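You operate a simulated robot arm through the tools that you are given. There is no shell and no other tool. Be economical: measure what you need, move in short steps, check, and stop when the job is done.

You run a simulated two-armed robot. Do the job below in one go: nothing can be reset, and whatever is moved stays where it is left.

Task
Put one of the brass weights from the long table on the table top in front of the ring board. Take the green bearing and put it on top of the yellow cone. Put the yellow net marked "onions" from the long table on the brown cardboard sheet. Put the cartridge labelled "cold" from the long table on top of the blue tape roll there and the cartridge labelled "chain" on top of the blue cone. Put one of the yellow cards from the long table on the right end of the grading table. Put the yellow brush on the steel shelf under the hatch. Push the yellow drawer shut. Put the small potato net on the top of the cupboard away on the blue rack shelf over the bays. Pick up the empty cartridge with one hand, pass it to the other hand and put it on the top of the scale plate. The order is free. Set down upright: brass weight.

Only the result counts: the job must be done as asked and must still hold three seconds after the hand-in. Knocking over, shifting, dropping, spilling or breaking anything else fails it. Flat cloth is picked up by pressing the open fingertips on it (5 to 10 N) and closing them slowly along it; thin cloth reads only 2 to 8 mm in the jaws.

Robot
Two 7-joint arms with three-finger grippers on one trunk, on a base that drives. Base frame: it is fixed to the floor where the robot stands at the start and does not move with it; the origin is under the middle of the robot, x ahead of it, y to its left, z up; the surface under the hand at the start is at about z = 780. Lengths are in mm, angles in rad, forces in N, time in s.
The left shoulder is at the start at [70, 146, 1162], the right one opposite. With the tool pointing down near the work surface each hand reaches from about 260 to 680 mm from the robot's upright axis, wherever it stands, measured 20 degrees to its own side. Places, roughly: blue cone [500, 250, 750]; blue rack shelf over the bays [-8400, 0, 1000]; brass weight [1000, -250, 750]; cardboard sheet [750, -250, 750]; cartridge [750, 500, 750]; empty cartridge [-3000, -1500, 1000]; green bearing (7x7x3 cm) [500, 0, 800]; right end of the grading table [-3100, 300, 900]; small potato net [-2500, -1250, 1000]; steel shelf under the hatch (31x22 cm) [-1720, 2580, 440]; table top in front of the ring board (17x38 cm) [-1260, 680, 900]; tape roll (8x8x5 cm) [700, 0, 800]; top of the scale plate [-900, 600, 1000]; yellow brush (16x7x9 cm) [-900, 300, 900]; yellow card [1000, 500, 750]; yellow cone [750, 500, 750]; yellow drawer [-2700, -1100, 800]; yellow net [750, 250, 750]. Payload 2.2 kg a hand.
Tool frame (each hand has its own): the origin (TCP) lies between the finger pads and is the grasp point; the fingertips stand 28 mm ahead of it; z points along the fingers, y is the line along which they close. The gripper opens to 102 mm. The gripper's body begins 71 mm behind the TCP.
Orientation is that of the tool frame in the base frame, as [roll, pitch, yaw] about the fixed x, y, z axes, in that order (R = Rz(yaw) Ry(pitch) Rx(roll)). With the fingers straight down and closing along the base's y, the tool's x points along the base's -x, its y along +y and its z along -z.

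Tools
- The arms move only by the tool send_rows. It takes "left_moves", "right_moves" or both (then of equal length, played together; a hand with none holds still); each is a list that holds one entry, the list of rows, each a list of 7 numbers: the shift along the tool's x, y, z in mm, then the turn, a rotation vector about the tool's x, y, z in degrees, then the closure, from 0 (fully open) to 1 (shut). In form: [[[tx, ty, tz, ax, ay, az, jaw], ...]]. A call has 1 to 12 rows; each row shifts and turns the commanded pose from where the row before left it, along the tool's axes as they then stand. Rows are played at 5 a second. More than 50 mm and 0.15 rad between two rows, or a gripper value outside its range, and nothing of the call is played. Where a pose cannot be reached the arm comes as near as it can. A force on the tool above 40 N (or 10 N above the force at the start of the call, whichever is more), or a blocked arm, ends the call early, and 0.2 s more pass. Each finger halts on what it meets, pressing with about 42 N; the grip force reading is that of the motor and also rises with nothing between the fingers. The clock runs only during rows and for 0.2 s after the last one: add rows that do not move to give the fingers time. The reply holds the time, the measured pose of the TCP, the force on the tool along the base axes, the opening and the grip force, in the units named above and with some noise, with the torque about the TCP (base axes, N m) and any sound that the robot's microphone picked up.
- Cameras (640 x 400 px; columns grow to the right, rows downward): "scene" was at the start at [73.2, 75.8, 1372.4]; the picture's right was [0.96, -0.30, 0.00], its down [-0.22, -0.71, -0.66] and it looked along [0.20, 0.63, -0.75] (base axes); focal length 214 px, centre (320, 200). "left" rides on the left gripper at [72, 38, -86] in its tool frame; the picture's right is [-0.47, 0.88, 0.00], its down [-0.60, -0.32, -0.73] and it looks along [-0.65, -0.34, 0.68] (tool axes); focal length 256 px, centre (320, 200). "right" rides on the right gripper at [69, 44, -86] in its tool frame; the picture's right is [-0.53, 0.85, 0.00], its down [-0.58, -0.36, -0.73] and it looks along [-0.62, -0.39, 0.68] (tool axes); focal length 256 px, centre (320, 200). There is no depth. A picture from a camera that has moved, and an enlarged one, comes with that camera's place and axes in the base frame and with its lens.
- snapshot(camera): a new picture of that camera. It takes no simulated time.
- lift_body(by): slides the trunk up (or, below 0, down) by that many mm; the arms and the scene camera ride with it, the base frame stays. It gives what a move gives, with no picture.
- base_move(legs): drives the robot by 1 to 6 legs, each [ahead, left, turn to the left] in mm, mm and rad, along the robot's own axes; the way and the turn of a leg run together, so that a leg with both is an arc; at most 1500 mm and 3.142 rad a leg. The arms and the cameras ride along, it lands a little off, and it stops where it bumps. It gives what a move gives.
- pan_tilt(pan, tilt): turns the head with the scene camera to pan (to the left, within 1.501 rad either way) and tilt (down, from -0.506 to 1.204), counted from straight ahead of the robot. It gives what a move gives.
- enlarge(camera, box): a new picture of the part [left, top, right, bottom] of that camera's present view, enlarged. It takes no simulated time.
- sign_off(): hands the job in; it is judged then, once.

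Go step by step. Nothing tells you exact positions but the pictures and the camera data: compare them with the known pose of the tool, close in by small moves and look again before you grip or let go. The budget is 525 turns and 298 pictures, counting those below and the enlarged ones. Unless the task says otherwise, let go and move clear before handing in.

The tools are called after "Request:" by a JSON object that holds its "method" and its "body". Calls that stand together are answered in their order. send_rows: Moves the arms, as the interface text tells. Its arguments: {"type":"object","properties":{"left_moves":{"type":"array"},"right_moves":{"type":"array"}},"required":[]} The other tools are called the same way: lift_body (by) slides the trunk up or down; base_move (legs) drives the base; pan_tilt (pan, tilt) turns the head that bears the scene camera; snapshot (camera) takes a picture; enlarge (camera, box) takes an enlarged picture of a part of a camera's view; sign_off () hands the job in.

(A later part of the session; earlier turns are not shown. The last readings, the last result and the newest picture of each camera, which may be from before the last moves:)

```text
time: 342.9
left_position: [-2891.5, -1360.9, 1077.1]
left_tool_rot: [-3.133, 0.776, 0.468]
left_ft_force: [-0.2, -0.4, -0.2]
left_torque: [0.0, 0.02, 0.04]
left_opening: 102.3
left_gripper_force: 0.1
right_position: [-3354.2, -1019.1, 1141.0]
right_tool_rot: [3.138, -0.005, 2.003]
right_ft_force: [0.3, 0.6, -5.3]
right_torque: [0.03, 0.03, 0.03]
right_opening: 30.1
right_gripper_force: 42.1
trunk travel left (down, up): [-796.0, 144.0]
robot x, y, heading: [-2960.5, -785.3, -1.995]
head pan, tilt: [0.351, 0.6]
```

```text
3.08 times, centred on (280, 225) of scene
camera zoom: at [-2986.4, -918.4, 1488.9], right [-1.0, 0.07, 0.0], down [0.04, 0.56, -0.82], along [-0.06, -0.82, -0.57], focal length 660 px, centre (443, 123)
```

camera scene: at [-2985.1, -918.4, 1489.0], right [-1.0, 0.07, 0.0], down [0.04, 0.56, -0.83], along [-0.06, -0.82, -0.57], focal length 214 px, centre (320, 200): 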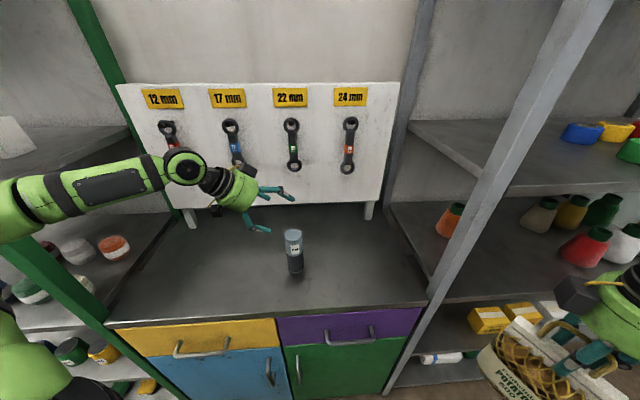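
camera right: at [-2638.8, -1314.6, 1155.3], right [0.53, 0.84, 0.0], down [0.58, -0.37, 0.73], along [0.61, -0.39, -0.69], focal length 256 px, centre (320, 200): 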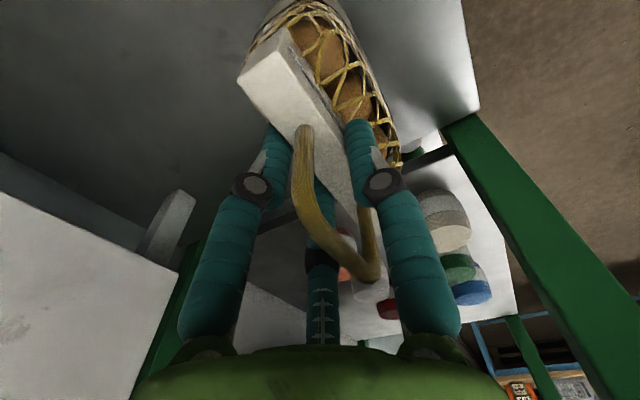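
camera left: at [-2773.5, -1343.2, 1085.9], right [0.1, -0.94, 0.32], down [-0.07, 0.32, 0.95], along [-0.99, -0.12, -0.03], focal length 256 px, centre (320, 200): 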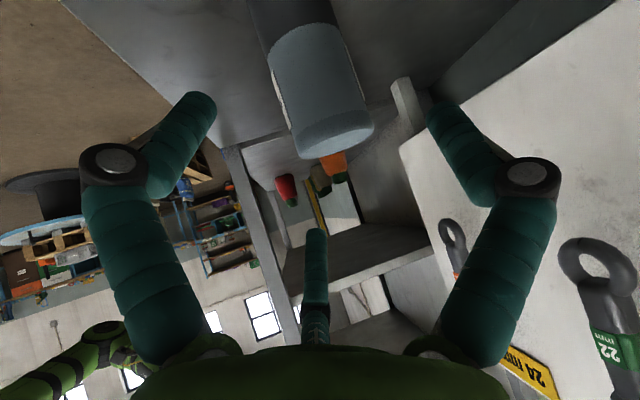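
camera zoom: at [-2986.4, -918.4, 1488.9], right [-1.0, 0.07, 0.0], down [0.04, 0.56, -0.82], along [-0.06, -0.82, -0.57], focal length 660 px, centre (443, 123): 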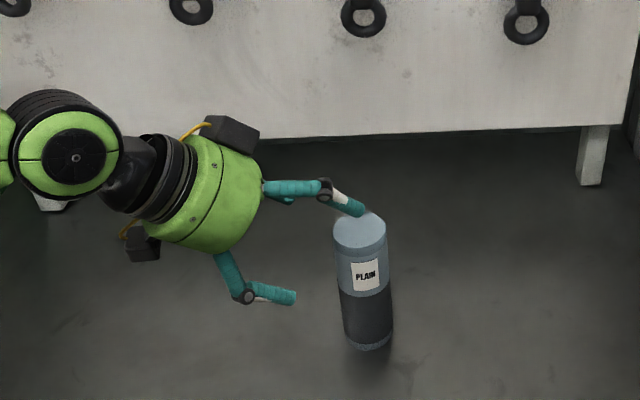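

Aligned. I advance along the tool axis and grip.

Request:
{"method": "send_rows", "body": {"left_moves": [[[0, 2, 25, 0, 0, 0, 0], [0, 1, 25, 0, 0, 0, 0], [0, 0, 24, 0, 0, 0, 0], [0, 0, 0, 0, 0, 0, 0], [0, 0, 0, 0, 0, 0, 0.3], [0, 0, 0, 0, 0, 0, 0.45], [0, 0, 0, 0, 0, 0, 0.7], [0, 0, 0, 0, 0, 0, 1], [0, 0, 0, 0, 0, 0, 1]]]}}

Request:
{"method": "enlarge", "body": {"camera": "scene", "box": [200, 160, 360, 290]}}

```text
time: 344.9
left_position: [-2938.3, -1387.2, 1023.3]
left_tool_rot: [-3.138, 0.776, 0.467]
left_ft_force: [0.2, 0.1, 2.7]
left_torque: [-0.08, -0.06, -0.01]
left_opening: 66.2
left_gripper_force: 42.0
right_position: [-3354.4, -1019.1, 1139.2]
right_tool_rot: [3.138, -0.005, 2.002]
right_ft_force: [0.2, 0.5, -4.7]
right_torque: [0.01, 0.05, 0.01]
right_opening: 30.4
right_gripper_force: 41.9
trunk travel left (down, up): [-796.0, 144.0]
robot x, y, heading: [-2959.2, -783.5, -1.993]
head pan, tilt: [0.351, 0.6]
```

```text
3.08 times, centred on (280, 225) of scene
camera zoom: at [-2986.5, -918.2, 1489.0], right [-1.0, 0.07, 0.0], down [0.04, 0.56, -0.83], along [-0.06, -0.82, -0.56], focal length 660 px, centre (443, 123)
```

zoom: 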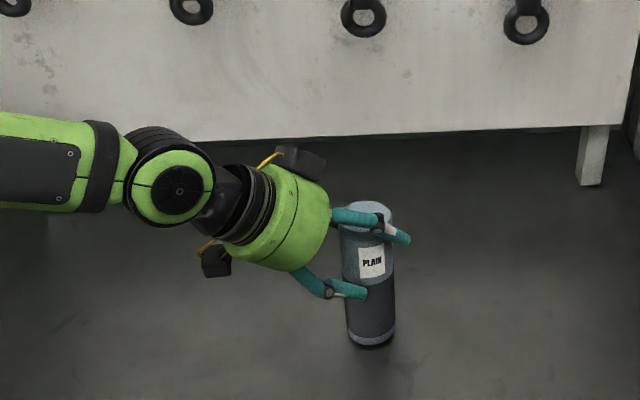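

The opening (66 mm) is larger than the cartridge; perhaps a knuckle touches. I test with a tiny lift.

Request:
{"method": "send_rows", "body": {"left_moves": [[[-2, 0, -2, 0, 0, 0, 1], [-2, 0, -2, 0, 0, 0, 1], [-2, 0, -2, 0, 0, 0, 1], [0, 0, 0, 0, 0, 0, 1]]]}}

Request:
{"method": "snapshot", "body": {"camera": "left"}}

Request:
{"method": "enlarge", "body": {"camera": "scene", "box": [240, 180, 340, 280]}}

```text
time: 345.9
left_position: [-2937.9, -1385.8, 1031.6]
left_tool_rot: [-3.134, 0.776, 0.469]
left_ft_force: [1.1, -0.4, -0.6]
left_torque: [0.01, -0.01, 0.02]
left_opening: 65.8
left_gripper_force: 42.0
right_position: [-3354.7, -1018.1, 1140.1]
right_tool_rot: [3.14, -0.005, 2.004]
right_ft_force: [0.4, -0.1, -4.8]
right_torque: [0.02, 0.06, -0.01]
right_opening: 30.4
right_gripper_force: 41.8
trunk travel left (down, up): [-796.0, 144.0]
robot x, y, heading: [-2956.3, -783.3, -1.996]
head pan, tilt: [0.351, 0.6]
```

```text
136 pictures are left
camera left: at [-2819.5, -1369.5, 1041.9], right [0.1, -0.94, 0.32], down [-0.07, 0.32, 0.95], along [-0.99, -0.11, -0.03], focal length 256 px, centre (320, 200)
```

left: 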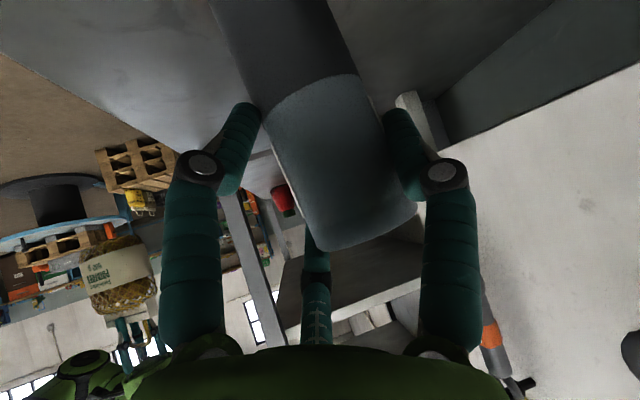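

```text
4.00 times, centred on (290, 230) of scene
camera zoom: at [-2986.6, -918.8, 1488.9], right [-1.0, 0.07, 0.0], down [0.04, 0.56, -0.82], along [-0.06, -0.82, -0.57], focal length 858 px, centre (440, 80)
```

zoom: 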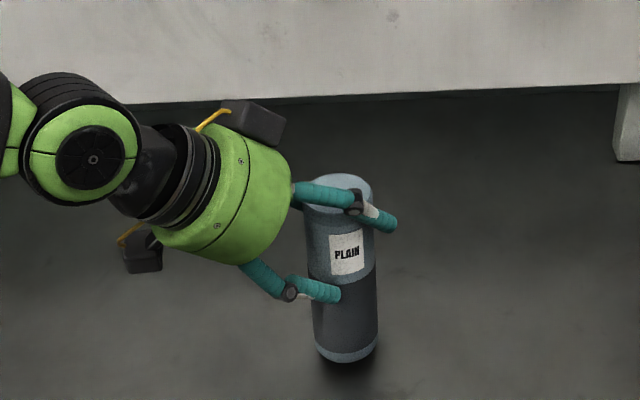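

Request:
{"method": "send_rows", "body": {"left_moves": [[[-4, 0, -4, 0, 0, 0, 1], [-5, 0, -5, 0, 0, 0, 1], [-6, 0, -6, 0, 0, 0, 1], [-6, 0, -6, 0, 0, 0, 1], [0, 0, 0, 0, 0, 0, 1]]]}}

Request:
{"method": "enlarge", "body": {"camera": "scene", "box": [240, 180, 340, 280]}}

```text
time: 347.1
left_position: [-2937.8, -1385.8, 1061.5]
left_tool_rot: [-3.135, 0.776, 0.467]
left_ft_force: [0.8, -0.7, 0.0]
left_torque: [0.0, 0.04, 0.0]
left_opening: 66.0
left_gripper_force: 42.2
right_position: [-3356.2, -1019.9, 1140.3]
right_tool_rot: [3.138, -0.004, 2.003]
right_ft_force: [-0.2, -1.0, -4.7]
right_torque: [0.06, 0.04, 0.02]
right_opening: 30.1
right_gripper_force: 41.7
trunk travel left (down, up): [-796.0, 144.0]
robot x, y, heading: [-2962.1, -788.1, -1.994]
head pan, tilt: [0.351, 0.6]
```

```text
4.00 times, centred on (290, 230) of scene
camera zoom: at [-2986.7, -918.8, 1488.9], right [-1.0, 0.07, 0.0], down [0.04, 0.56, -0.82], along [-0.06, -0.82, -0.57], focal length 858 px, centre (440, 80)
```

zoom: 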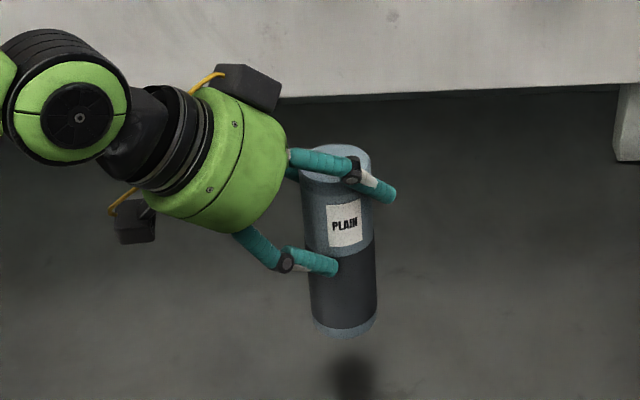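

The empty cartridge is held vertically (it is light). I raise it, back away, and turn to face −x toward the blue rack.

Request:
{"method": "send_rows", "body": {"left_moves": [[[-15, 0, -15, 0, 0, 0, 1], [-15, 0, -15, 0, 0, 0, 1], [-15, 0, -15, 0, 0, 0, 1], [-10, 0, -10, 0, 0, 0, 1]]]}}

Request:
{"method": "base_move", "body": {"legs": [[-320, 0, 0], [0, 0, -1.147]]}}

Request:
{"method": "pan_tilt", "body": {"pan": 0.0, "tilt": 0.3}}

Request:
{"method": "snapshot", "body": {"camera": "scene"}}

```text
time: 348.1
left_position: [-2937.2, -1386.7, 1139.3]
left_tool_rot: [-3.136, 0.778, 0.467]
left_ft_force: [-0.1, 0.9, -1.2]
left_torque: [0.0, 0.01, 0.0]
left_opening: 66.1
left_gripper_force: 41.6
right_position: [-3356.0, -1018.4, 1138.8]
right_tool_rot: [3.14, -0.004, 2.003]
right_ft_force: [0.9, 0.1, -5.8]
right_torque: [0.02, 0.03, 0.01]
right_opening: 30.2
right_gripper_force: 41.8
trunk travel left (down, up): [-796.0, 144.0]
robot x, y, heading: [-2955.6, -786.7, -1.994]
head pan, tilt: [0.351, 0.6]
```

```text
time: 353.1
left_position: [-3371.2, -754.0, 1138.1]
left_tool_rot: [-3.135, 0.776, -0.693]
left_ft_force: [0.6, -0.8, -0.1]
left_torque: [0.0, 0.01, -0.01]
left_opening: 65.5
left_gripper_force: 42.1
right_position: [-3201.7, -225.2, 1139.8]
right_tool_rot: [3.139, -0.005, 0.843]
right_ft_force: [1.1, 0.7, -5.0]
right_torque: [0.04, 0.03, 0.01]
right_opening: 30.2
right_gripper_force: 41.7
trunk travel left (down, up): [-796.0, 144.0]
robot x, y, heading: [-2829.4, -494.3, 3.124]
head pan, tilt: [0.351, 0.6]
```

```text
time: 354.0
left_position: [-3371.9, -754.2, 1137.6]
left_tool_rot: [-3.133, 0.776, -0.694]
left_ft_force: [-0.7, 0.7, -0.2]
left_torque: [-0.06, -0.05, -0.01]
left_opening: 65.5
left_gripper_force: 42.2
right_position: [-3199.9, -225.0, 1138.9]
right_tool_rot: [3.138, -0.004, 0.843]
right_ft_force: [-0.1, 1.0, -5.1]
right_torque: [0.04, -0.01, -0.01]
right_opening: 29.9
right_gripper_force: 41.9
trunk travel left (down, up): [-796.0, 144.0]
robot x, y, heading: [-2827.7, -493.2, 3.127]
head pan, tilt: [0.0, 0.3]
```

```text
133 pictures are left
camera scene: at [-2972.2, -491.5, 1516.3], right [0.01, 1.0, 0.0], down [0.3, 0.0, -0.95], along [-0.95, 0.01, -0.3], focal length 214 px, centre (320, 200)
```

scene: 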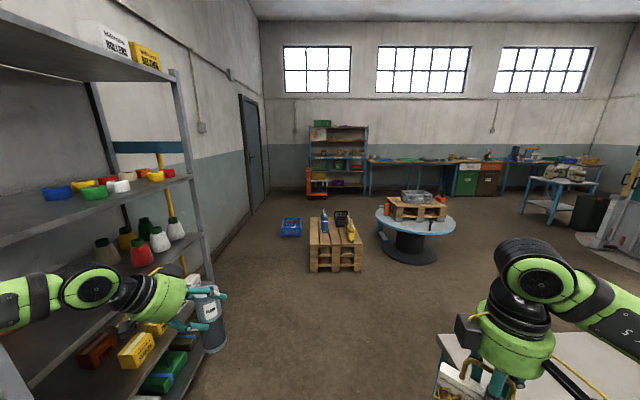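

The blue rack is at the far wall; pallets and a round table block the direct way, so I go around via the table's far end and the wide aisle. First leg: ahead, then strafe toward +y.

Request:
{"method": "base_move", "body": {"legs": [[1220, 0, 0], [0, -1000, 0]]}}

Request:
{"method": "snapshot", "body": {"camera": "scene"}}

```text
time: 364.9
left_position: [-4566.7, 279.1, 1137.7]
left_tool_rot: [-3.135, 0.778, -0.704]
left_ft_force: [-0.2, 0.2, -0.7]
left_torque: [-0.02, -0.02, 0.01]
left_opening: 64.8
left_gripper_force: 42.1
right_position: [-4388.3, 806.6, 1140.7]
right_tool_rot: [3.141, -0.006, 0.831]
right_ft_force: [-0.1, -0.5, -5.1]
right_torque: [0.04, 0.0, -0.02]
right_opening: 30.1
right_gripper_force: 42.0
trunk travel left (down, up): [-796.0, 144.0]
robot x, y, heading: [-4019.4, 530.9, 3.122]
head pan, tilt: [0.0, 0.3]
```

```text
132 pictures are left
camera scene: at [-4163.4, 536.3, 1516.4], right [0.02, 1.0, 0.0], down [0.3, -0.01, -0.96], along [-0.95, 0.02, -0.3], focal length 214 px, centre (320, 200)
```

scene: 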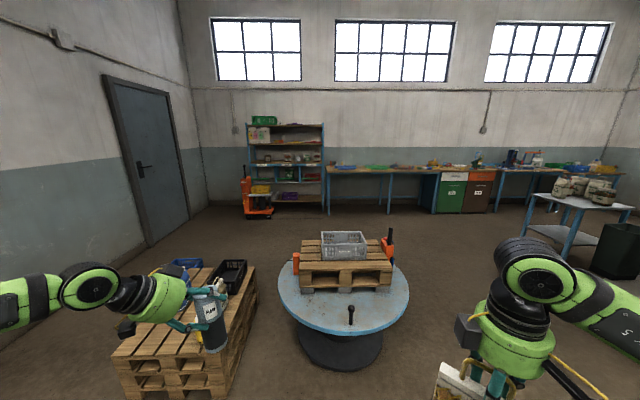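

Request:
{"method": "enlarge", "body": {"camera": "scene", "box": [230, 100, 350, 220]}}

```text
3.33 times, centred on (290, 160) of scene
camera zoom: at [-4163.4, 536.3, 1516.4], right [0.02, 1.0, 0.0], down [0.3, -0.01, -0.96], along [-0.95, 0.02, -0.3], focal length 715 px, centre (420, 333)
```

zoom: 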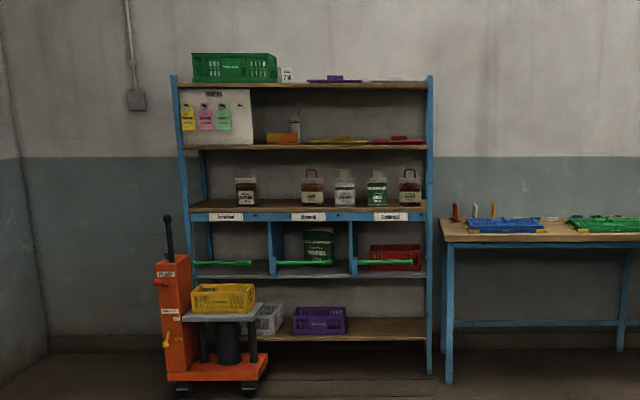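

I strafe into the aisle at y≈1450, then drive ahead toward the rack.

Request:
{"method": "base_move", "body": {"legs": [[0, -900, 0], [1450, 0, 0], [1450, 0, 0]]}}

Request:
{"method": "pan_tilt", "body": {"pan": 0.5, "tilt": 0.35}}

Request:
{"method": "snapshot", "body": {"camera": "scene"}}

```text
time: 383.3
left_position: [-7462.7, 1242.2, 1137.4]
left_tool_rot: [-3.137, 0.775, -0.703]
left_ft_force: [-1.2, 0.5, -0.1]
left_torque: [-0.02, -0.02, 0.03]
left_opening: 63.6
left_gripper_force: 41.8
right_position: [-7287.7, 1769.8, 1139.5]
right_tool_rot: [3.14, -0.004, 0.831]
right_ft_force: [0.5, 0.4, -4.8]
right_torque: [0.03, 0.02, -0.01]
right_opening: 30.2
right_gripper_force: 41.7
trunk travel left (down, up): [-796.0, 144.0]
robot x, y, heading: [-6919.9, 1495.8, 3.119]
head pan, tilt: [0.0, 0.3]
```

```text
time: 384.3
left_position: [-7464.0, 1242.5, 1138.6]
left_tool_rot: [-3.134, 0.775, -0.703]
left_ft_force: [-0.2, -0.7, 0.2]
left_torque: [-0.01, -0.04, 0.02]
left_opening: 63.7
left_gripper_force: 42.0
right_position: [-7288.2, 1769.0, 1140.0]
right_tool_rot: [3.137, -0.005, 0.833]
right_ft_force: [0.4, -0.7, -5.2]
right_torque: [0.05, 0.02, -0.03]
right_opening: 30.3
right_gripper_force: 42.3
trunk travel left (down, up): [-796.0, 144.0]
robot x, y, heading: [-6918.8, 1498.1, 3.118]
head pan, tilt: [0.499, 0.351]
```

```text
130 pictures are left
camera scene: at [-7051.8, 1456.0, 1511.7], right [-0.46, 0.89, 0.0], down [0.31, 0.16, -0.94], along [-0.83, -0.43, -0.34], focal length 214 px, centre (320, 200)
```

scene: 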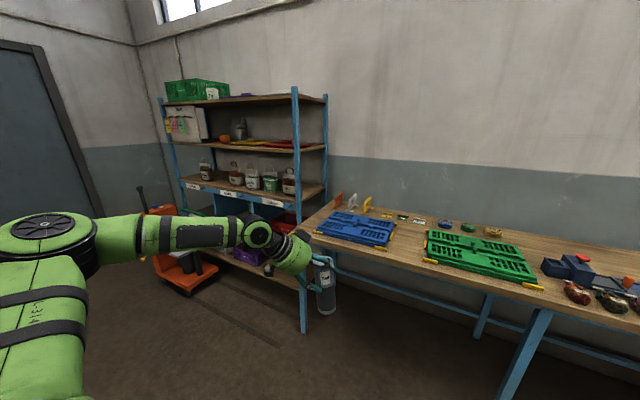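

Request:
{"method": "base_move", "body": {"legs": [[0, 1450, 0.02]]}}

Request:
{"method": "pan_tilt", "body": {"pan": 0.0, "tilt": 0.35}}

Request:
{"method": "snapshot", "body": {"camera": "scene"}}

```text
time: 391.4
left_position: [-7499.4, -200.5, 1137.7]
left_tool_rot: [-3.135, 0.775, -0.704]
left_ft_force: [0.3, 0.1, -0.8]
left_torque: [0.01, -0.02, -0.02]
left_opening: 62.8
left_gripper_force: 41.7
right_position: [-7321.7, 326.8, 1138.5]
right_tool_rot: [3.138, -0.005, 0.832]
right_ft_force: [-0.1, 0.1, -5.1]
right_torque: [0.03, 0.01, 0.03]
right_opening: 30.3
right_gripper_force: 42.3
trunk travel left (down, up): [-796.0, 144.0]
robot x, y, heading: [-6951.7, 52.1, 3.12]
head pan, tilt: [0.499, 0.351]
```

```text
time: 392.4
left_position: [-7500.6, -201.0, 1137.7]
left_tool_rot: [-3.134, 0.777, -0.705]
left_ft_force: [0.1, -0.2, -0.8]
left_torque: [-0.02, -0.03, 0.04]
left_opening: 62.8
left_gripper_force: 42.3
right_position: [-7322.4, 326.6, 1139.2]
right_tool_rot: [3.138, -0.005, 0.832]
right_ft_force: [0.2, -0.1, -5.2]
right_torque: [0.0, -0.03, 0.03]
right_opening: 30.4
right_gripper_force: 42.3
trunk travel left (down, up): [-796.0, 144.0]
robot x, y, heading: [-6952.2, 46.8, 3.118]
head pan, tilt: [0.0, 0.351]
```

```text
129 pictures are left
camera scene: at [-7096.9, 56.6, 1511.7], right [0.02, 1.0, 0.0], down [0.34, -0.01, -0.94], along [-0.94, 0.02, -0.34], focal length 214 px, centre (320, 200)
```

scene: 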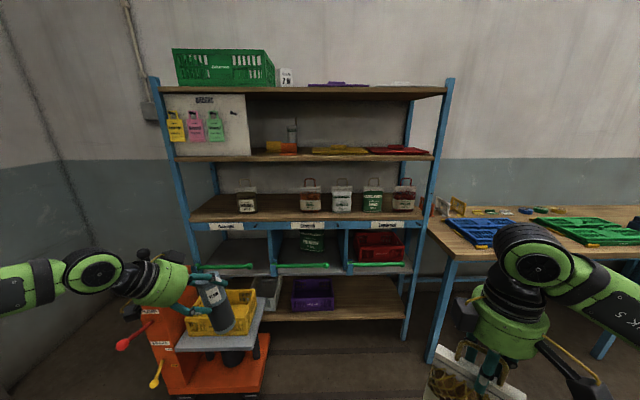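

Request:
{"method": "enlarge", "body": {"camera": "scene", "box": [170, 160, 450, 290]}}

```text
2.29 times, centred on (310, 225) of scene
camera zoom: at [-7096.9, 56.6, 1511.7], right [0.02, 1.0, 0.0], down [0.34, -0.01, -0.94], along [-0.94, 0.02, -0.34], focal length 490 px, centre (343, 143)
```

zoom: 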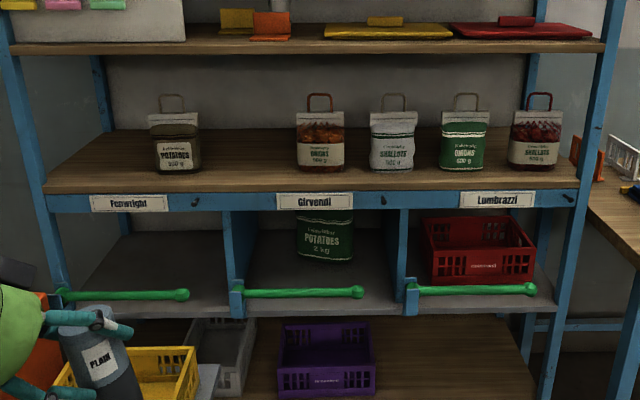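

The shelf over the bays is at z≈963 with a gap between the "potatoes" and "onions" nets, but an upper shelf at z≈1318 forbids a vertical hand. I must regrip the net with a tilted hand, so I look for a free bench spot to the right.

Request:
{"method": "pan_tilt", "body": {"pan": -0.7, "tilt": 0.4}}

Request:
{"method": "snapshot", "body": {"camera": "scene"}}

```text
time: 393.4
left_position: [-7500.0, -201.0, 1138.7]
left_tool_rot: [-3.134, 0.777, -0.706]
left_ft_force: [0.0, -0.7, -1.2]
left_torque: [0.04, -0.02, 0.03]
left_opening: 62.5
left_gripper_force: 42.2
right_position: [-7322.2, 326.4, 1138.5]
right_tool_rot: [3.138, -0.005, 0.831]
right_ft_force: [-0.3, -0.4, -4.4]
right_torque: [0.05, 0.0, -0.03]
right_opening: 30.1
right_gripper_force: 42.5
trunk travel left (down, up): [-796.0, 144.0]
robot x, y, heading: [-6956.0, 51.3, 3.124]
head pan, tilt: [-0.7, 0.4]
```

```text
127 pictures are left
camera scene: at [-7073.2, 115.8, 1507.1], right [0.66, 0.75, 0.0], down [0.29, -0.26, -0.92], along [-0.69, 0.61, -0.39], focal length 214 px, centre (320, 200)
```

scene: 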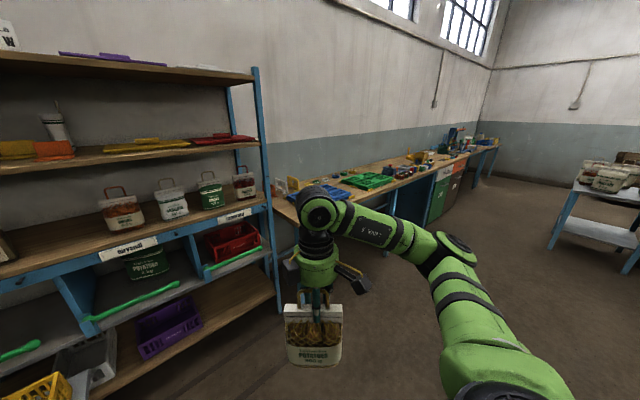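

No easy set-down spot. Instead I turn the wrist straight and tilt the right hand forward: the net either pivots and stays hanging, or turns with the hand – both can be placed on the shelf. I do it slowly here in free space.

Request:
{"method": "send_rows", "body": {"right_moves": [[[0, 0, 0, 0, 0, 6, 1], [0, 0, 0, 0, 0, 7, 1], [0, 0, 0, 0, 0, 7, 1], [0, 0, 0, 0, 0, 7, 1], [0, 0, 0, 0, 0, 7, 1], [0, 0, 0, 0, 0, 7, 1], [0, 0, 0, 0, 0, 7, 1], [0, 0, 0, 0, 0, 0, 1]]]}}

Request:
{"method": "send_rows", "body": {"right_moves": [[[0, 0, 0, 0, -5, 0, 1], [0, 0, 0, 0, -6, 0, 1], [0, 0, 0, 0, -6, 0, 1], [0, 0, 0, 0, -6, 0, 1], [0, 0, 0, 0, -6, 0, 1], [0, 0, 0, 0, -6, 0, 1], [0, 0, 0, 0, -5, 0, 1], [0, 0, 0, 0, 0, 0, 1]]]}}

Request:
{"method": "snapshot", "body": {"camera": "scene"}}

```text
time: 395.2
left_position: [-7499.4, -200.4, 1138.2]
left_tool_rot: [-3.135, 0.775, -0.705]
left_ft_force: [-0.3, 0.1, -1.4]
left_torque: [-0.02, -0.02, -0.01]
left_opening: 61.8
left_gripper_force: 42.0
right_position: [-7322.3, 326.7, 1139.7]
right_tool_rot: [-3.14, -0.005, -0.008]
right_ft_force: [-0.3, 0.7, -4.7]
right_torque: [0.05, -0.05, -0.03]
right_opening: 30.3
right_gripper_force: 42.3
trunk travel left (down, up): [-796.0, 144.0]
robot x, y, heading: [-6950.7, 51.4, 3.124]
head pan, tilt: [-0.7, 0.4]
```

```text
time: 397.1
left_position: [-7500.4, -200.6, 1137.4]
left_tool_rot: [-3.136, 0.775, -0.706]
left_ft_force: [0.5, -0.2, -1.9]
left_torque: [-0.04, -0.05, -0.01]
left_opening: 61.4
left_gripper_force: 41.9
right_position: [-7369.9, 342.0, 1156.2]
right_tool_rot: [-3.137, 0.689, -0.005]
right_ft_force: [0.0, 0.2, -5.4]
right_torque: [0.07, -0.36, -0.01]
right_opening: 30.3
right_gripper_force: 41.5
right hand out of reach, approached as far as the arm can: row 5, 6, 7
trunk travel left (down, up): [-796.0, 144.0]
robot x, y, heading: [-6954.4, 55.1, 3.11]
head pan, tilt: [-0.7, 0.4]
```

```text
126 pictures are left
camera scene: at [-7073.4, 115.8, 1507.1], right [0.66, 0.75, 0.0], down [0.29, -0.26, -0.92], along [-0.69, 0.61, -0.39], focal length 214 px, centre (320, 200)
```

scene: 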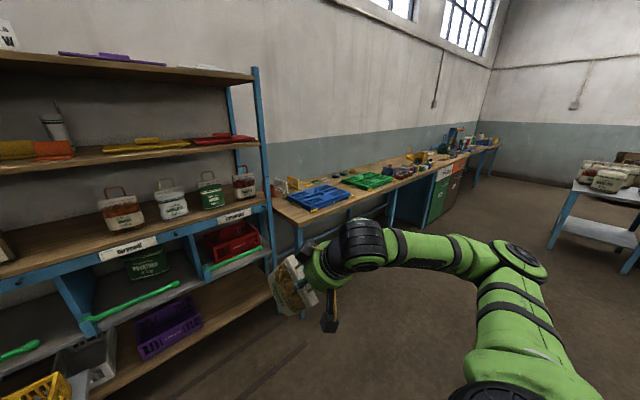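

The net stays rigid in the grip. I continue tilting to horizontal while moving forward a little.

Request:
{"method": "send_rows", "body": {"right_moves": [[[0, 0, 10, 0, -5, 0, 1], [0, 0, 10, 0, -6, 0, 1], [0, 0, 10, 0, -6, 0, 1], [0, 0, 10, 0, -6, 0, 1], [0, 0, 10, 0, -6, 0, 1], [0, 0, 10, 0, -6, 0, 1], [0, 0, 10, 0, -6, 0, 1], [0, 0, 10, 0, -5, 0, 1], [0, 0, 10, 0, -4, 0, 1], [0, 0, 0, 0, 0, 0, 1]]]}}

Request:
{"method": "pan_tilt", "body": {"pan": -0.4, "tilt": 0.6}}

Request:
{"method": "snapshot", "body": {"camera": "scene"}}

Request:
{"method": "snapshot", "body": {"camera": "right"}}

```text
time: 399.2
left_position: [-7499.7, -199.4, 1139.0]
left_tool_rot: [-3.137, 0.775, -0.706]
left_ft_force: [1.2, 0.3, -0.6]
left_torque: [0.0, -0.01, 0.01]
left_opening: 61.2
left_gripper_force: 41.8
right_position: [-7462.1, 340.6, 1120.3]
right_tool_rot: [-3.116, 1.435, 0.052]
right_ft_force: [-0.3, 0.0, -5.1]
right_torque: [0.05, -0.5, 0.03]
right_opening: 30.1
right_gripper_force: 42.6
right hand out of reach, approached as far as the arm can: row 1, 2, 3, 5, 6
trunk travel left (down, up): [-796.0, 144.0]
robot x, y, heading: [-6950.6, 53.7, 3.113]
head pan, tilt: [-0.7, 0.4]
```

```text
time: 400.1
left_position: [-7500.4, -200.2, 1138.4]
left_tool_rot: [-3.134, 0.775, -0.706]
left_ft_force: [-0.2, 0.8, -1.2]
left_torque: [0.03, -0.03, -0.01]
left_opening: 61.4
left_gripper_force: 42.5
right_position: [-7465.1, 337.7, 1121.6]
right_tool_rot: [-3.107, 1.434, 0.062]
right_ft_force: [0.4, 0.3, -5.2]
right_torque: [0.05, -0.49, -0.06]
right_opening: 30.0
right_gripper_force: 42.4
trunk travel left (down, up): [-796.0, 144.0]
robot x, y, heading: [-6957.3, 52.7, 3.113]
head pan, tilt: [-0.4, 0.6]
```

```text
125 pictures are left
camera scene: at [-7084.8, 90.7, 1488.9], right [0.41, 0.91, 0.0], down [0.52, -0.23, -0.82], along [-0.75, 0.34, -0.57], focal length 214 px, centre (320, 200)
```

scene: 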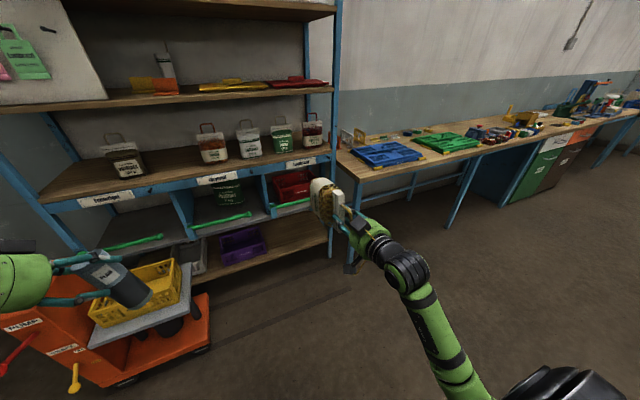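

```text
124 pictures are left
camera right: at [-7369.8, 297.3, 1065.7], right [-0.05, -0.85, 0.53], down [0.64, 0.38, 0.67], along [-0.77, 0.37, 0.52], focal length 256 px, centre (320, 200)
```

right: 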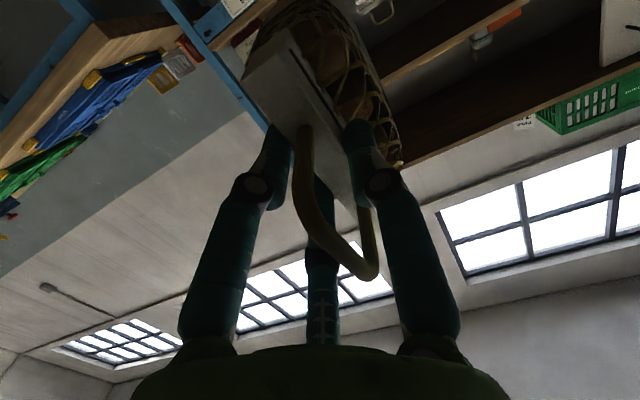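

The hand is horizontal with the net lying forward. The wide gap on the shelf is at y≈−180, near the orange lift, so I measure the lift's position.

Request:
{"method": "pan_tilt", "body": {"pan": 0.3, "tilt": 0.6}}

Request:
{"method": "snapshot", "body": {"camera": "scene"}}

```text
time: 401.1
left_position: [-7499.1, -200.9, 1138.4]
left_tool_rot: [-3.135, 0.776, -0.705]
left_ft_force: [0.5, 0.9, -0.6]
left_torque: [-0.03, -0.02, 0.02]
left_opening: 61.0
left_gripper_force: 41.8
right_position: [-7463.9, 337.6, 1122.9]
right_tool_rot: [-3.108, 1.435, 0.058]
right_ft_force: [-0.2, -0.1, -5.2]
right_torque: [0.03, -0.5, 0.01]
right_opening: 30.3
right_gripper_force: 41.0
trunk travel left (down, up): [-796.0, 144.0]
robot x, y, heading: [-6955.6, 49.1, 3.116]
head pan, tilt: [0.3, 0.6]
```

```text
123 pictures are left
camera scene: at [-7089.3, 30.6, 1488.9], right [-0.27, 0.96, 0.0], down [0.54, 0.15, -0.82], along [-0.79, -0.22, -0.57], focal length 214 px, centre (320, 200)
```

scene: 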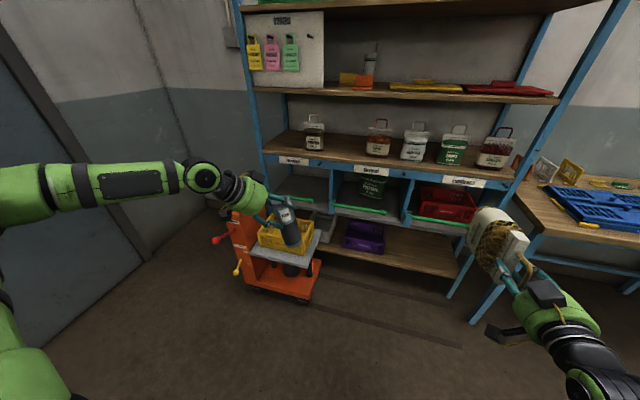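

The lift's right side is at y≈−275 and its front at x≈−7905. I level the right hand fully, retract and raise the left hand, and then move the base to y≈−450.

Request:
{"method": "send_rows", "body": {"left_moves": [[[-0.5, -21.6, -36.7, 0, 0, 0, 1], [-0.5, -21.6, -36.7, 0, 0, 0, 1], [-0.5, -21.6, -36.7, 0, 0, 0, 1], [0, 0, 0, 0, 0, 0, 1]]], "right_moves": [[[0, 0, 10, 0, -4, 0, 1], [0, 10, 10, 0, -4, 0, 1], [0, 10, 10, 0, 0, 0, 1], [0, 0, 0, 0, 0, 0, 1]]]}}

Request:
{"method": "base_move", "body": {"legs": [[0, 480, 0.025]]}}

Request:
{"method": "snapshot", "body": {"camera": "scene"}}

```text
time: 402.1
left_position: [-7399.7, -201.1, 1217.1]
left_tool_rot: [-3.132, 0.775, -0.704]
left_ft_force: [0.1, -0.6, 0.4]
left_torque: [-0.03, -0.02, 0.01]
left_opening: 60.5
left_gripper_force: 41.8
right_position: [-7490.6, 348.9, 1126.0]
right_tool_rot: [-0.767, 1.566, 2.408]
right_ft_force: [0.4, -0.5, -5.3]
right_torque: [0.03, -0.47, -0.01]
right_opening: 30.3
right_gripper_force: 41.7
right hand out of reach, approached as far as the arm can: row 1, 2, 3
trunk travel left (down, up): [-796.0, 144.0]
robot x, y, heading: [-6954.3, 52.6, 3.119]
head pan, tilt: [0.3, 0.6]
```

```text
time: 405.0
left_position: [-7399.7, -690.3, 1217.4]
left_tool_rot: [-3.137, 0.776, -0.681]
left_ft_force: [-0.7, -0.1, -1.0]
left_torque: [-0.03, -0.02, 0.02]
left_opening: 61.0
left_gripper_force: 42.1
right_position: [-7503.3, -143.7, 1125.6]
right_tool_rot: [-0.527, 1.567, 2.671]
right_ft_force: [-0.4, -1.1, -5.1]
right_torque: [0.06, -0.49, 0.03]
right_opening: 30.2
right_gripper_force: 42.2
trunk travel left (down, up): [-796.0, 144.0]
robot x, y, heading: [-6956.7, -426.9, -3.135]
head pan, tilt: [0.3, 0.6]
```

```text
122 pictures are left
camera scene: at [-7094.5, -450.6, 1488.9], right [-0.3, 0.96, 0.0], down [0.54, 0.17, -0.82], along [-0.79, -0.25, -0.57], focal length 214 px, centre (320, 200)
```

scene: 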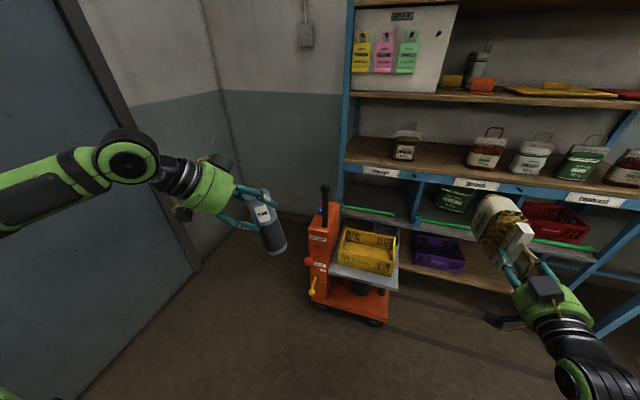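

I advance 430 mm and re-measure the gap.

Request:
{"method": "base_move", "body": {"legs": [[430, 0, 0]]}}

Request:
{"method": "pan_tilt", "body": {"pan": -0.2, "tilt": 0.5}}

Request:
{"method": "snapshot", "body": {"camera": "scene"}}

```text
time: 407.6
left_position: [-7825.0, -690.8, 1216.7]
left_tool_rot: [-3.135, 0.776, -0.68]
left_ft_force: [-0.3, 0.6, -0.7]
left_torque: [-0.01, -0.01, 0.02]
left_opening: 60.4
left_gripper_force: 42.4
right_position: [-7929.5, -143.1, 1127.1]
right_tool_rot: [-0.648, 1.564, 2.549]
right_ft_force: [-0.1, 0.0, -4.6]
right_torque: [0.07, -0.51, 0.0]
right_opening: 30.2
right_gripper_force: 42.2
trunk travel left (down, up): [-796.0, 144.0]
robot x, y, heading: [-7386.3, -428.4, 3.143]
head pan, tilt: [0.3, 0.6]
```

```text
time: 408.5
left_position: [-7827.3, -692.0, 1218.7]
left_tool_rot: [-3.134, 0.775, -0.681]
left_ft_force: [-0.7, -0.2, -0.4]
left_torque: [-0.01, 0.01, 0.01]
left_opening: 60.1
left_gripper_force: 42.4
right_position: [-7928.7, -143.8, 1126.2]
right_tool_rot: [-0.898, 1.569, 2.298]
right_ft_force: [0.2, -0.3, -3.8]
right_torque: [0.06, -0.47, 0.0]
right_opening: 30.2
right_gripper_force: 42.0
trunk travel left (down, up): [-796.0, 144.0]
robot x, y, heading: [-7387.0, -426.6, 3.142]
head pan, tilt: [-0.201, 0.499]
```

```text
121 pictures are left
camera scene: at [-7526.3, -407.8, 1497.9], right [0.2, 0.98, 0.0], down [0.47, -0.1, -0.88], along [-0.86, 0.17, -0.48], focal length 214 px, centre (320, 200)
```

scene: 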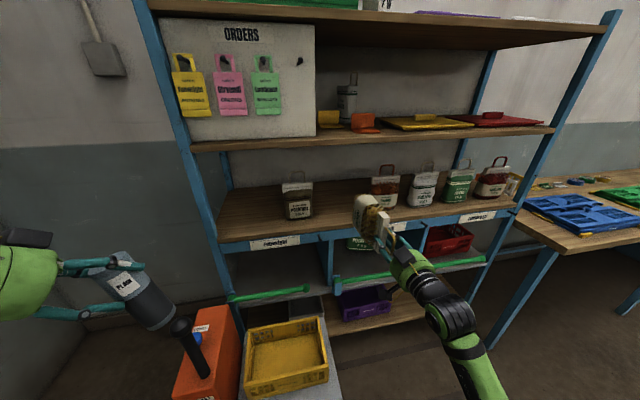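

Gap centre is y≈−128 (free −285…29). I drive 200 mm further and then extend the right arm.

Request:
{"method": "base_move", "body": {"legs": [[200, 0, 0]]}}

Request:
{"method": "snapshot", "body": {"camera": "right"}}

Request:
{"method": "snapshot", "body": {"camera": "scene"}}

```text
time: 410.0
left_position: [-7995.6, -690.3, 1214.0]
left_tool_rot: [-3.129, 0.772, -0.677]
left_ft_force: [-1.1, 0.4, -0.9]
left_torque: [0.03, -0.05, -0.03]
left_opening: 60.2
left_gripper_force: 41.8
right_position: [-8098.4, -142.4, 1121.3]
right_tool_rot: [-2.985, 1.561, 0.212]
right_ft_force: [-0.6, -0.1, -4.9]
right_torque: [0.05, -0.47, 0.0]
right_opening: 30.2
right_gripper_force: 42.1
trunk travel left (down, up): [-796.0, 144.0]
robot x, y, heading: [-7554.7, -427.3, 3.142]
head pan, tilt: [-0.201, 0.499]
stopped in leg 1: the robot was blocked; the commanded pose is now the measured one
```

```text
120 pictures are left
camera right: at [-8010.7, -181.0, 1053.9], right [0.04, -0.85, 0.53], down [0.7, 0.4, 0.58], along [-0.71, 0.35, 0.61], focal length 256 px, centre (320, 200)
```

right: 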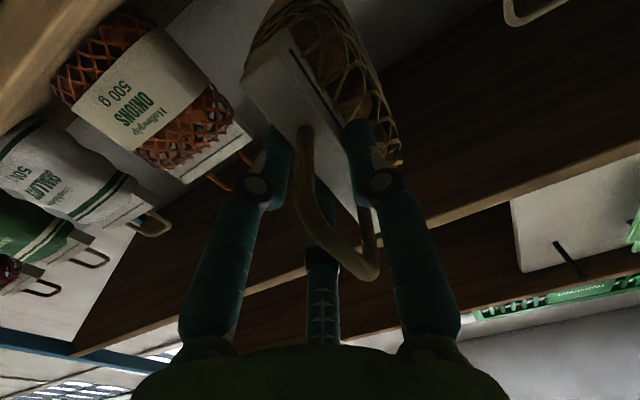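

```text
119 pictures are left
camera scene: at [-7696.7, -407.4, 1497.1], right [0.2, 0.98, 0.0], down [0.47, -0.1, -0.88], along [-0.86, 0.18, -0.48], focal length 214 px, centre (320, 200)
```

scene: 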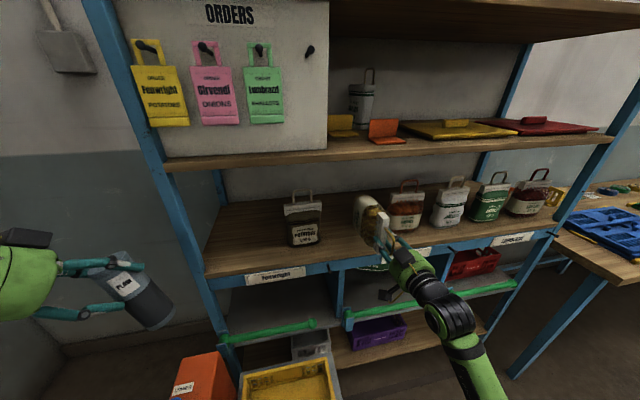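

The base touched something low (probably the lift's foot), so I back off 20 mm and use the arm: extend forward over the shelf.

Request:
{"method": "base_move", "body": {"legs": [[-20, 0, 0]]}}

Request:
{"method": "send_rows", "body": {"right_moves": [[[0, 0, 20, 0, 0, 0, 1], [0, 0, 25, 0, 0, 0, 1], [0, 0, 25, 0, 0, 0, 1], [0, 0, 25, 0, 0, 0, 1], [0, 0, 25, 0, 0, 0, 1], [0, 0, 25, 0, 0, 0, 1], [0, 0, 25, 0, 0, 0, 1], [0, 0, 15, 0, 0, 0, 1], [0, 0, 0, 0, 0, 0, 1]]]}}

Request:
{"method": "snapshot", "body": {"camera": "scene"}}

```text
time: 410.8
left_position: [-7975.0, -690.4, 1216.6]
left_tool_rot: [-3.132, 0.773, -0.68]
left_ft_force: [-0.6, -0.7, -1.1]
left_torque: [-0.03, -0.03, -0.02]
left_opening: 60.1
left_gripper_force: 42.3
right_position: [-8076.6, -142.8, 1123.5]
right_tool_rot: [-2.458, 1.569, 0.741]
right_ft_force: [-0.8, 0.1, -5.1]
right_torque: [0.06, -0.47, -0.03]
right_opening: 29.9
right_gripper_force: 41.9
trunk travel left (down, up): [-796.0, 144.0]
robot x, y, heading: [-7531.9, -425.4, 3.142]
head pan, tilt: [-0.201, 0.499]
```

```text
time: 412.8
left_position: [-7970.8, -691.5, 1217.8]
left_tool_rot: [-3.134, 0.777, -0.682]
left_ft_force: [0.3, -0.4, -0.5]
left_torque: [-0.01, -0.05, 0.0]
left_opening: 59.6
left_gripper_force: 41.8
right_position: [-8257.1, -147.4, 1126.5]
right_tool_rot: [1.564, 1.521, -1.521]
right_ft_force: [0.3, -0.2, -5.1]
right_torque: [0.06, -0.5, 0.02]
right_opening: 30.1
right_gripper_force: 42.4
right hand out of reach, approached as far as the arm can: row 3, 5
trunk travel left (down, up): [-796.0, 144.0]
robot x, y, heading: [-7531.0, -427.7, 3.139]
head pan, tilt: [-0.201, 0.499]
```

```text
118 pictures are left
camera scene: at [-7669.9, -407.4, 1497.9], right [0.2, 0.98, 0.0], down [0.47, -0.1, -0.88], along [-0.86, 0.18, -0.48], focal length 214 px, centre (320, 200)
```

scene: 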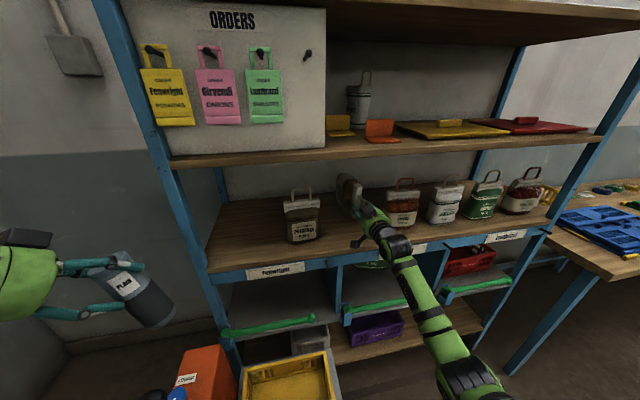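

Request:
{"method": "enlarge", "body": {"camera": "scene", "box": [270, 150, 450, 280]}}

Request:
{"method": "snapshot", "body": {"camera": "right"}}

```text
3.08 times, centred on (360, 215) of scene
camera zoom: at [-7669.9, -407.4, 1497.9], right [0.2, 0.98, 0.0], down [0.47, -0.1, -0.88], along [-0.86, 0.18, -0.48], focal length 660 px, centre (197, 154)
```

zoom: 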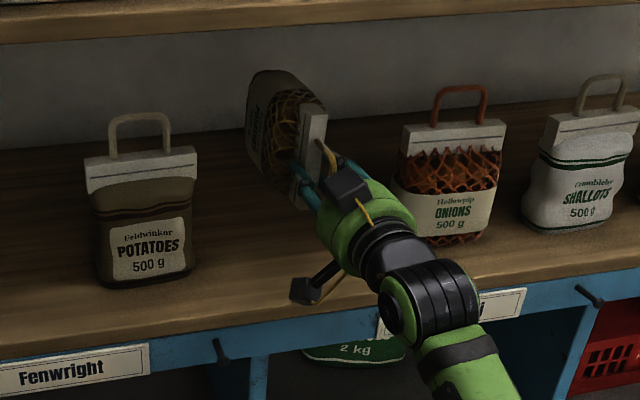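

```text
116 pictures are left
camera right: at [-8170.6, -190.3, 1061.2], right [0.05, -0.82, 0.58], down [0.71, 0.43, 0.56], along [-0.7, 0.38, 0.6], focal length 256 px, centre (320, 200)
```

right: 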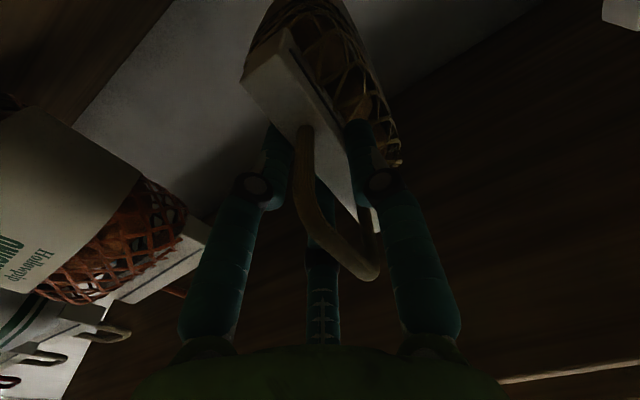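

The net is inside the gap. I lower with the arm (tool x now points down) toward the shelf.

Request:
{"method": "send_rows", "body": {"right_moves": [[[15, 0, 0, 0, 0, 0, 1], [20, 0, 0, 0, 0, 0, 1], [20, 0, 0, 0, 0, 0, 1], [15, 0, 0, 0, 0, 0, 1], [0, 0, 0, 0, 0, 0, 1]]]}}

Request:
{"method": "enlarge", "body": {"camera": "scene", "box": [270, 150, 450, 280]}}

```text
time: 414.0
left_position: [-7970.6, -690.6, 1217.9]
left_tool_rot: [-3.135, 0.777, -0.683]
left_ft_force: [1.1, 0.1, -1.1]
left_torque: [-0.01, -0.01, -0.01]
left_opening: 59.6
left_gripper_force: 41.9
right_position: [-8257.5, -151.4, 1055.6]
right_tool_rot: [1.582, 1.518, -1.497]
right_ft_force: [0.0, 1.0, -5.8]
right_torque: [0.06, -0.5, -0.01]
right_opening: 30.4
right_gripper_force: 41.5
trunk travel left (down, up): [-796.0, 144.0]
robot x, y, heading: [-7530.7, -427.5, 3.142]
head pan, tilt: [-0.201, 0.499]
```

```text
3.08 times, centred on (360, 215) of scene
camera zoom: at [-7670.2, -407.6, 1497.9], right [0.2, 0.98, 0.0], down [0.47, -0.1, -0.88], along [-0.86, 0.18, -0.48], focal length 660 px, centre (197, 154)
```

zoom: 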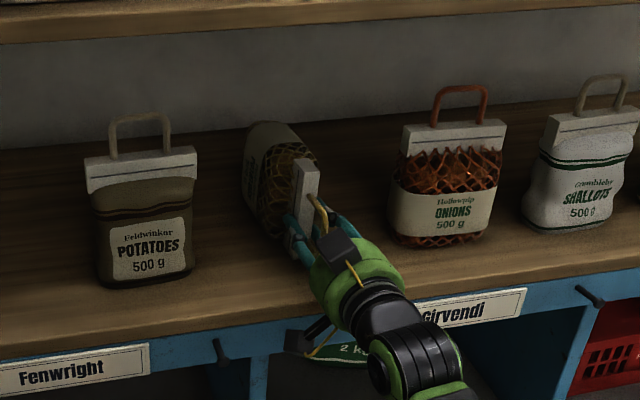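

Request:
{"method": "send_rows", "body": {"right_moves": [[[10, 0, 0, 0, 0, 0, 1], [8, 0, 0, 0, 0, 0, 1], [4, 0, 0, 0, 0, 0, 1], [3, 0, 0, 0, 0, 0, 1], [3, 0, 0, 0, 0, 0, 1], [0, 0, 0, 0, 0, 0, 1]]]}}

Request:
{"method": "enlarge", "body": {"camera": "scene", "box": [270, 150, 450, 280]}}

```text
time: 415.5
left_position: [-7967.5, -691.4, 1217.4]
left_tool_rot: [-3.134, 0.779, -0.68]
left_ft_force: [-0.4, 0.6, -0.5]
left_torque: [0.02, -0.02, -0.05]
left_opening: 59.8
left_gripper_force: 42.0
right_position: [-8258.3, -151.2, 1050.8]
right_tool_rot: [0.803, 1.5, -2.276]
right_ft_force: [9.2, 0.6, 11.4]
right_torque: [0.13, -0.81, 0.02]
right_opening: 30.3
right_gripper_force: 42.2
trunk travel left (down, up): [-796.0, 144.0]
robot x, y, heading: [-7526.2, -421.9, 3.134]
head pan, tilt: [-0.201, 0.499]
stopped in row 6 (right hand): the force on the tool passed its limit at 40 N (the readings are from after the stop); the commanded pose is now the measured one
```

```text
3.08 times, centred on (360, 215) of scene
camera zoom: at [-7667.4, -408.4, 1497.6], right [0.2, 0.98, 0.0], down [0.47, -0.1, -0.88], along [-0.86, 0.18, -0.48], focal length 660 px, centre (197, 154)
```

zoom: 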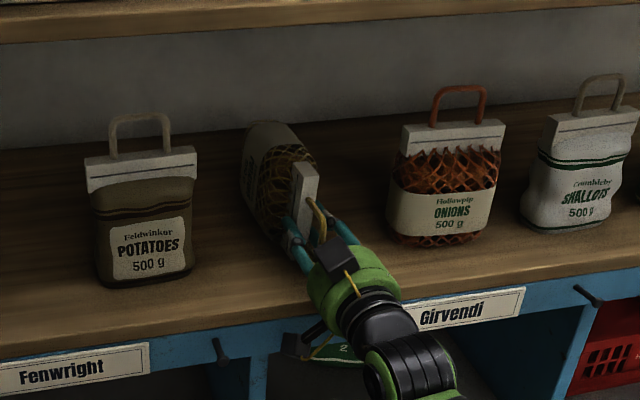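

Contact with the shelf (its top is at about z≈992). I ease 1 mm, open slowly and watch.

Request:
{"method": "send_rows", "body": {"right_moves": [[[-1, 0, 0, 0, 0, 0, 0.85], [0, 0, 0, 0, 0, 0, 0.68], [0, 0, 0, 0, 0, 0, 0.6], [0, 0, 0, 0, 0, 0, 0.55], [0, 0, 0, 0, 0, 0, 0.5], [0, 0, 0, 0, 0, 0, 0.5]]]}}

Request:
{"method": "enlarge", "body": {"camera": "scene", "box": [270, 150, 450, 280]}}

Request:
{"method": "snapshot", "body": {"camera": "right"}}

```text
time: 416.9
left_position: [-7970.5, -690.6, 1218.2]
left_tool_rot: [-3.134, 0.777, -0.68]
left_ft_force: [0.5, -0.2, 0.4]
left_torque: [-0.02, -0.02, -0.01]
left_opening: 59.7
left_gripper_force: 41.6
right_position: [-8261.0, -151.2, 1048.1]
right_tool_rot: [0.906, 1.505, -2.174]
right_ft_force: [0.2, 0.2, -0.5]
right_torque: [-0.01, 0.02, 0.03]
right_opening: 51.0
right_gripper_force: 0.1
trunk travel left (down, up): [-796.0, 144.0]
robot x, y, heading: [-7531.9, -427.7, 3.139]
head pan, tilt: [-0.201, 0.499]
```

```text
3.08 times, centred on (360, 215) of scene
camera zoom: at [-7668.9, -407.9, 1498.1], right [0.2, 0.98, 0.0], down [0.47, -0.1, -0.88], along [-0.86, 0.18, -0.48], focal length 660 px, centre (197, 154)
```

zoom: 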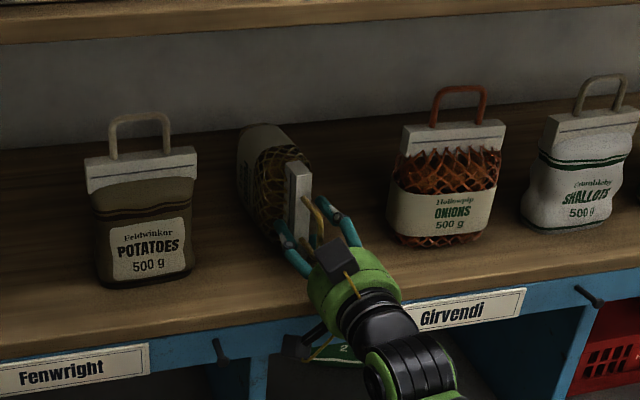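

```text
112 pictures are left
camera right: at [-8174.9, -192.2, 979.3], right [0.07, -0.81, 0.58], down [0.73, 0.44, 0.53], along [-0.68, 0.38, 0.62], focal length 256 px, centre (320, 200)
```

right: 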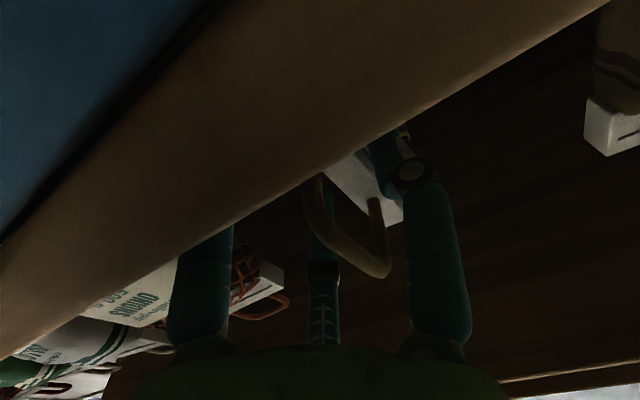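

The net rests on the shelf. I withdraw the hand straight back.

Request:
{"method": "send_rows", "body": {"right_moves": [[[0, 0, -15, 0, 0, 0, 0.45], [0, 0, -30, 0, 0, 0, 0.4], [0, 0, -40, 0, 0, 0, 0.4], [0, 0, -45, 0, 0, 0, 0.4], [0, 0, -45, 0, 0, 0, 0.4], [0, 0, 0, 0, 0, 0, 0.4]]]}}

Request:
{"method": "enlarge", "body": {"camera": "scene", "box": [270, 150, 450, 280]}}

```text
time: 418.3
left_position: [-7970.5, -690.5, 1218.4]
left_tool_rot: [-3.134, 0.779, -0.68]
left_ft_force: [0.7, 0.1, -0.8]
left_torque: [-0.02, -0.04, -0.01]
left_opening: 59.4
left_gripper_force: 41.8
right_position: [-8084.7, -138.9, 1042.3]
right_tool_rot: [0.936, 1.504, -2.138]
right_ft_force: [0.0, -0.1, -0.4]
right_torque: [-0.02, 0.0, 0.03]
right_opening: 61.1
right_gripper_force: 0.0
trunk travel left (down, up): [-796.0, 144.0]
robot x, y, heading: [-7527.4, -427.6, 3.14]
head pan, tilt: [-0.201, 0.499]
```

```text
3.08 times, centred on (360, 215) of scene
camera zoom: at [-7670.2, -407.9, 1497.9], right [0.2, 0.98, 0.0], down [0.47, -0.1, -0.88], along [-0.86, 0.18, -0.48], focal length 660 px, centre (197, 154)
```

zoom: 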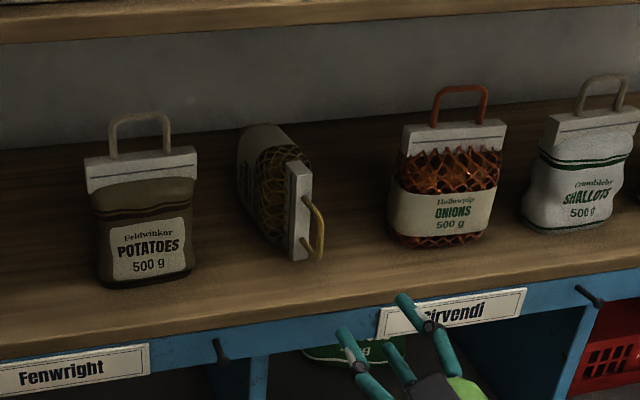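

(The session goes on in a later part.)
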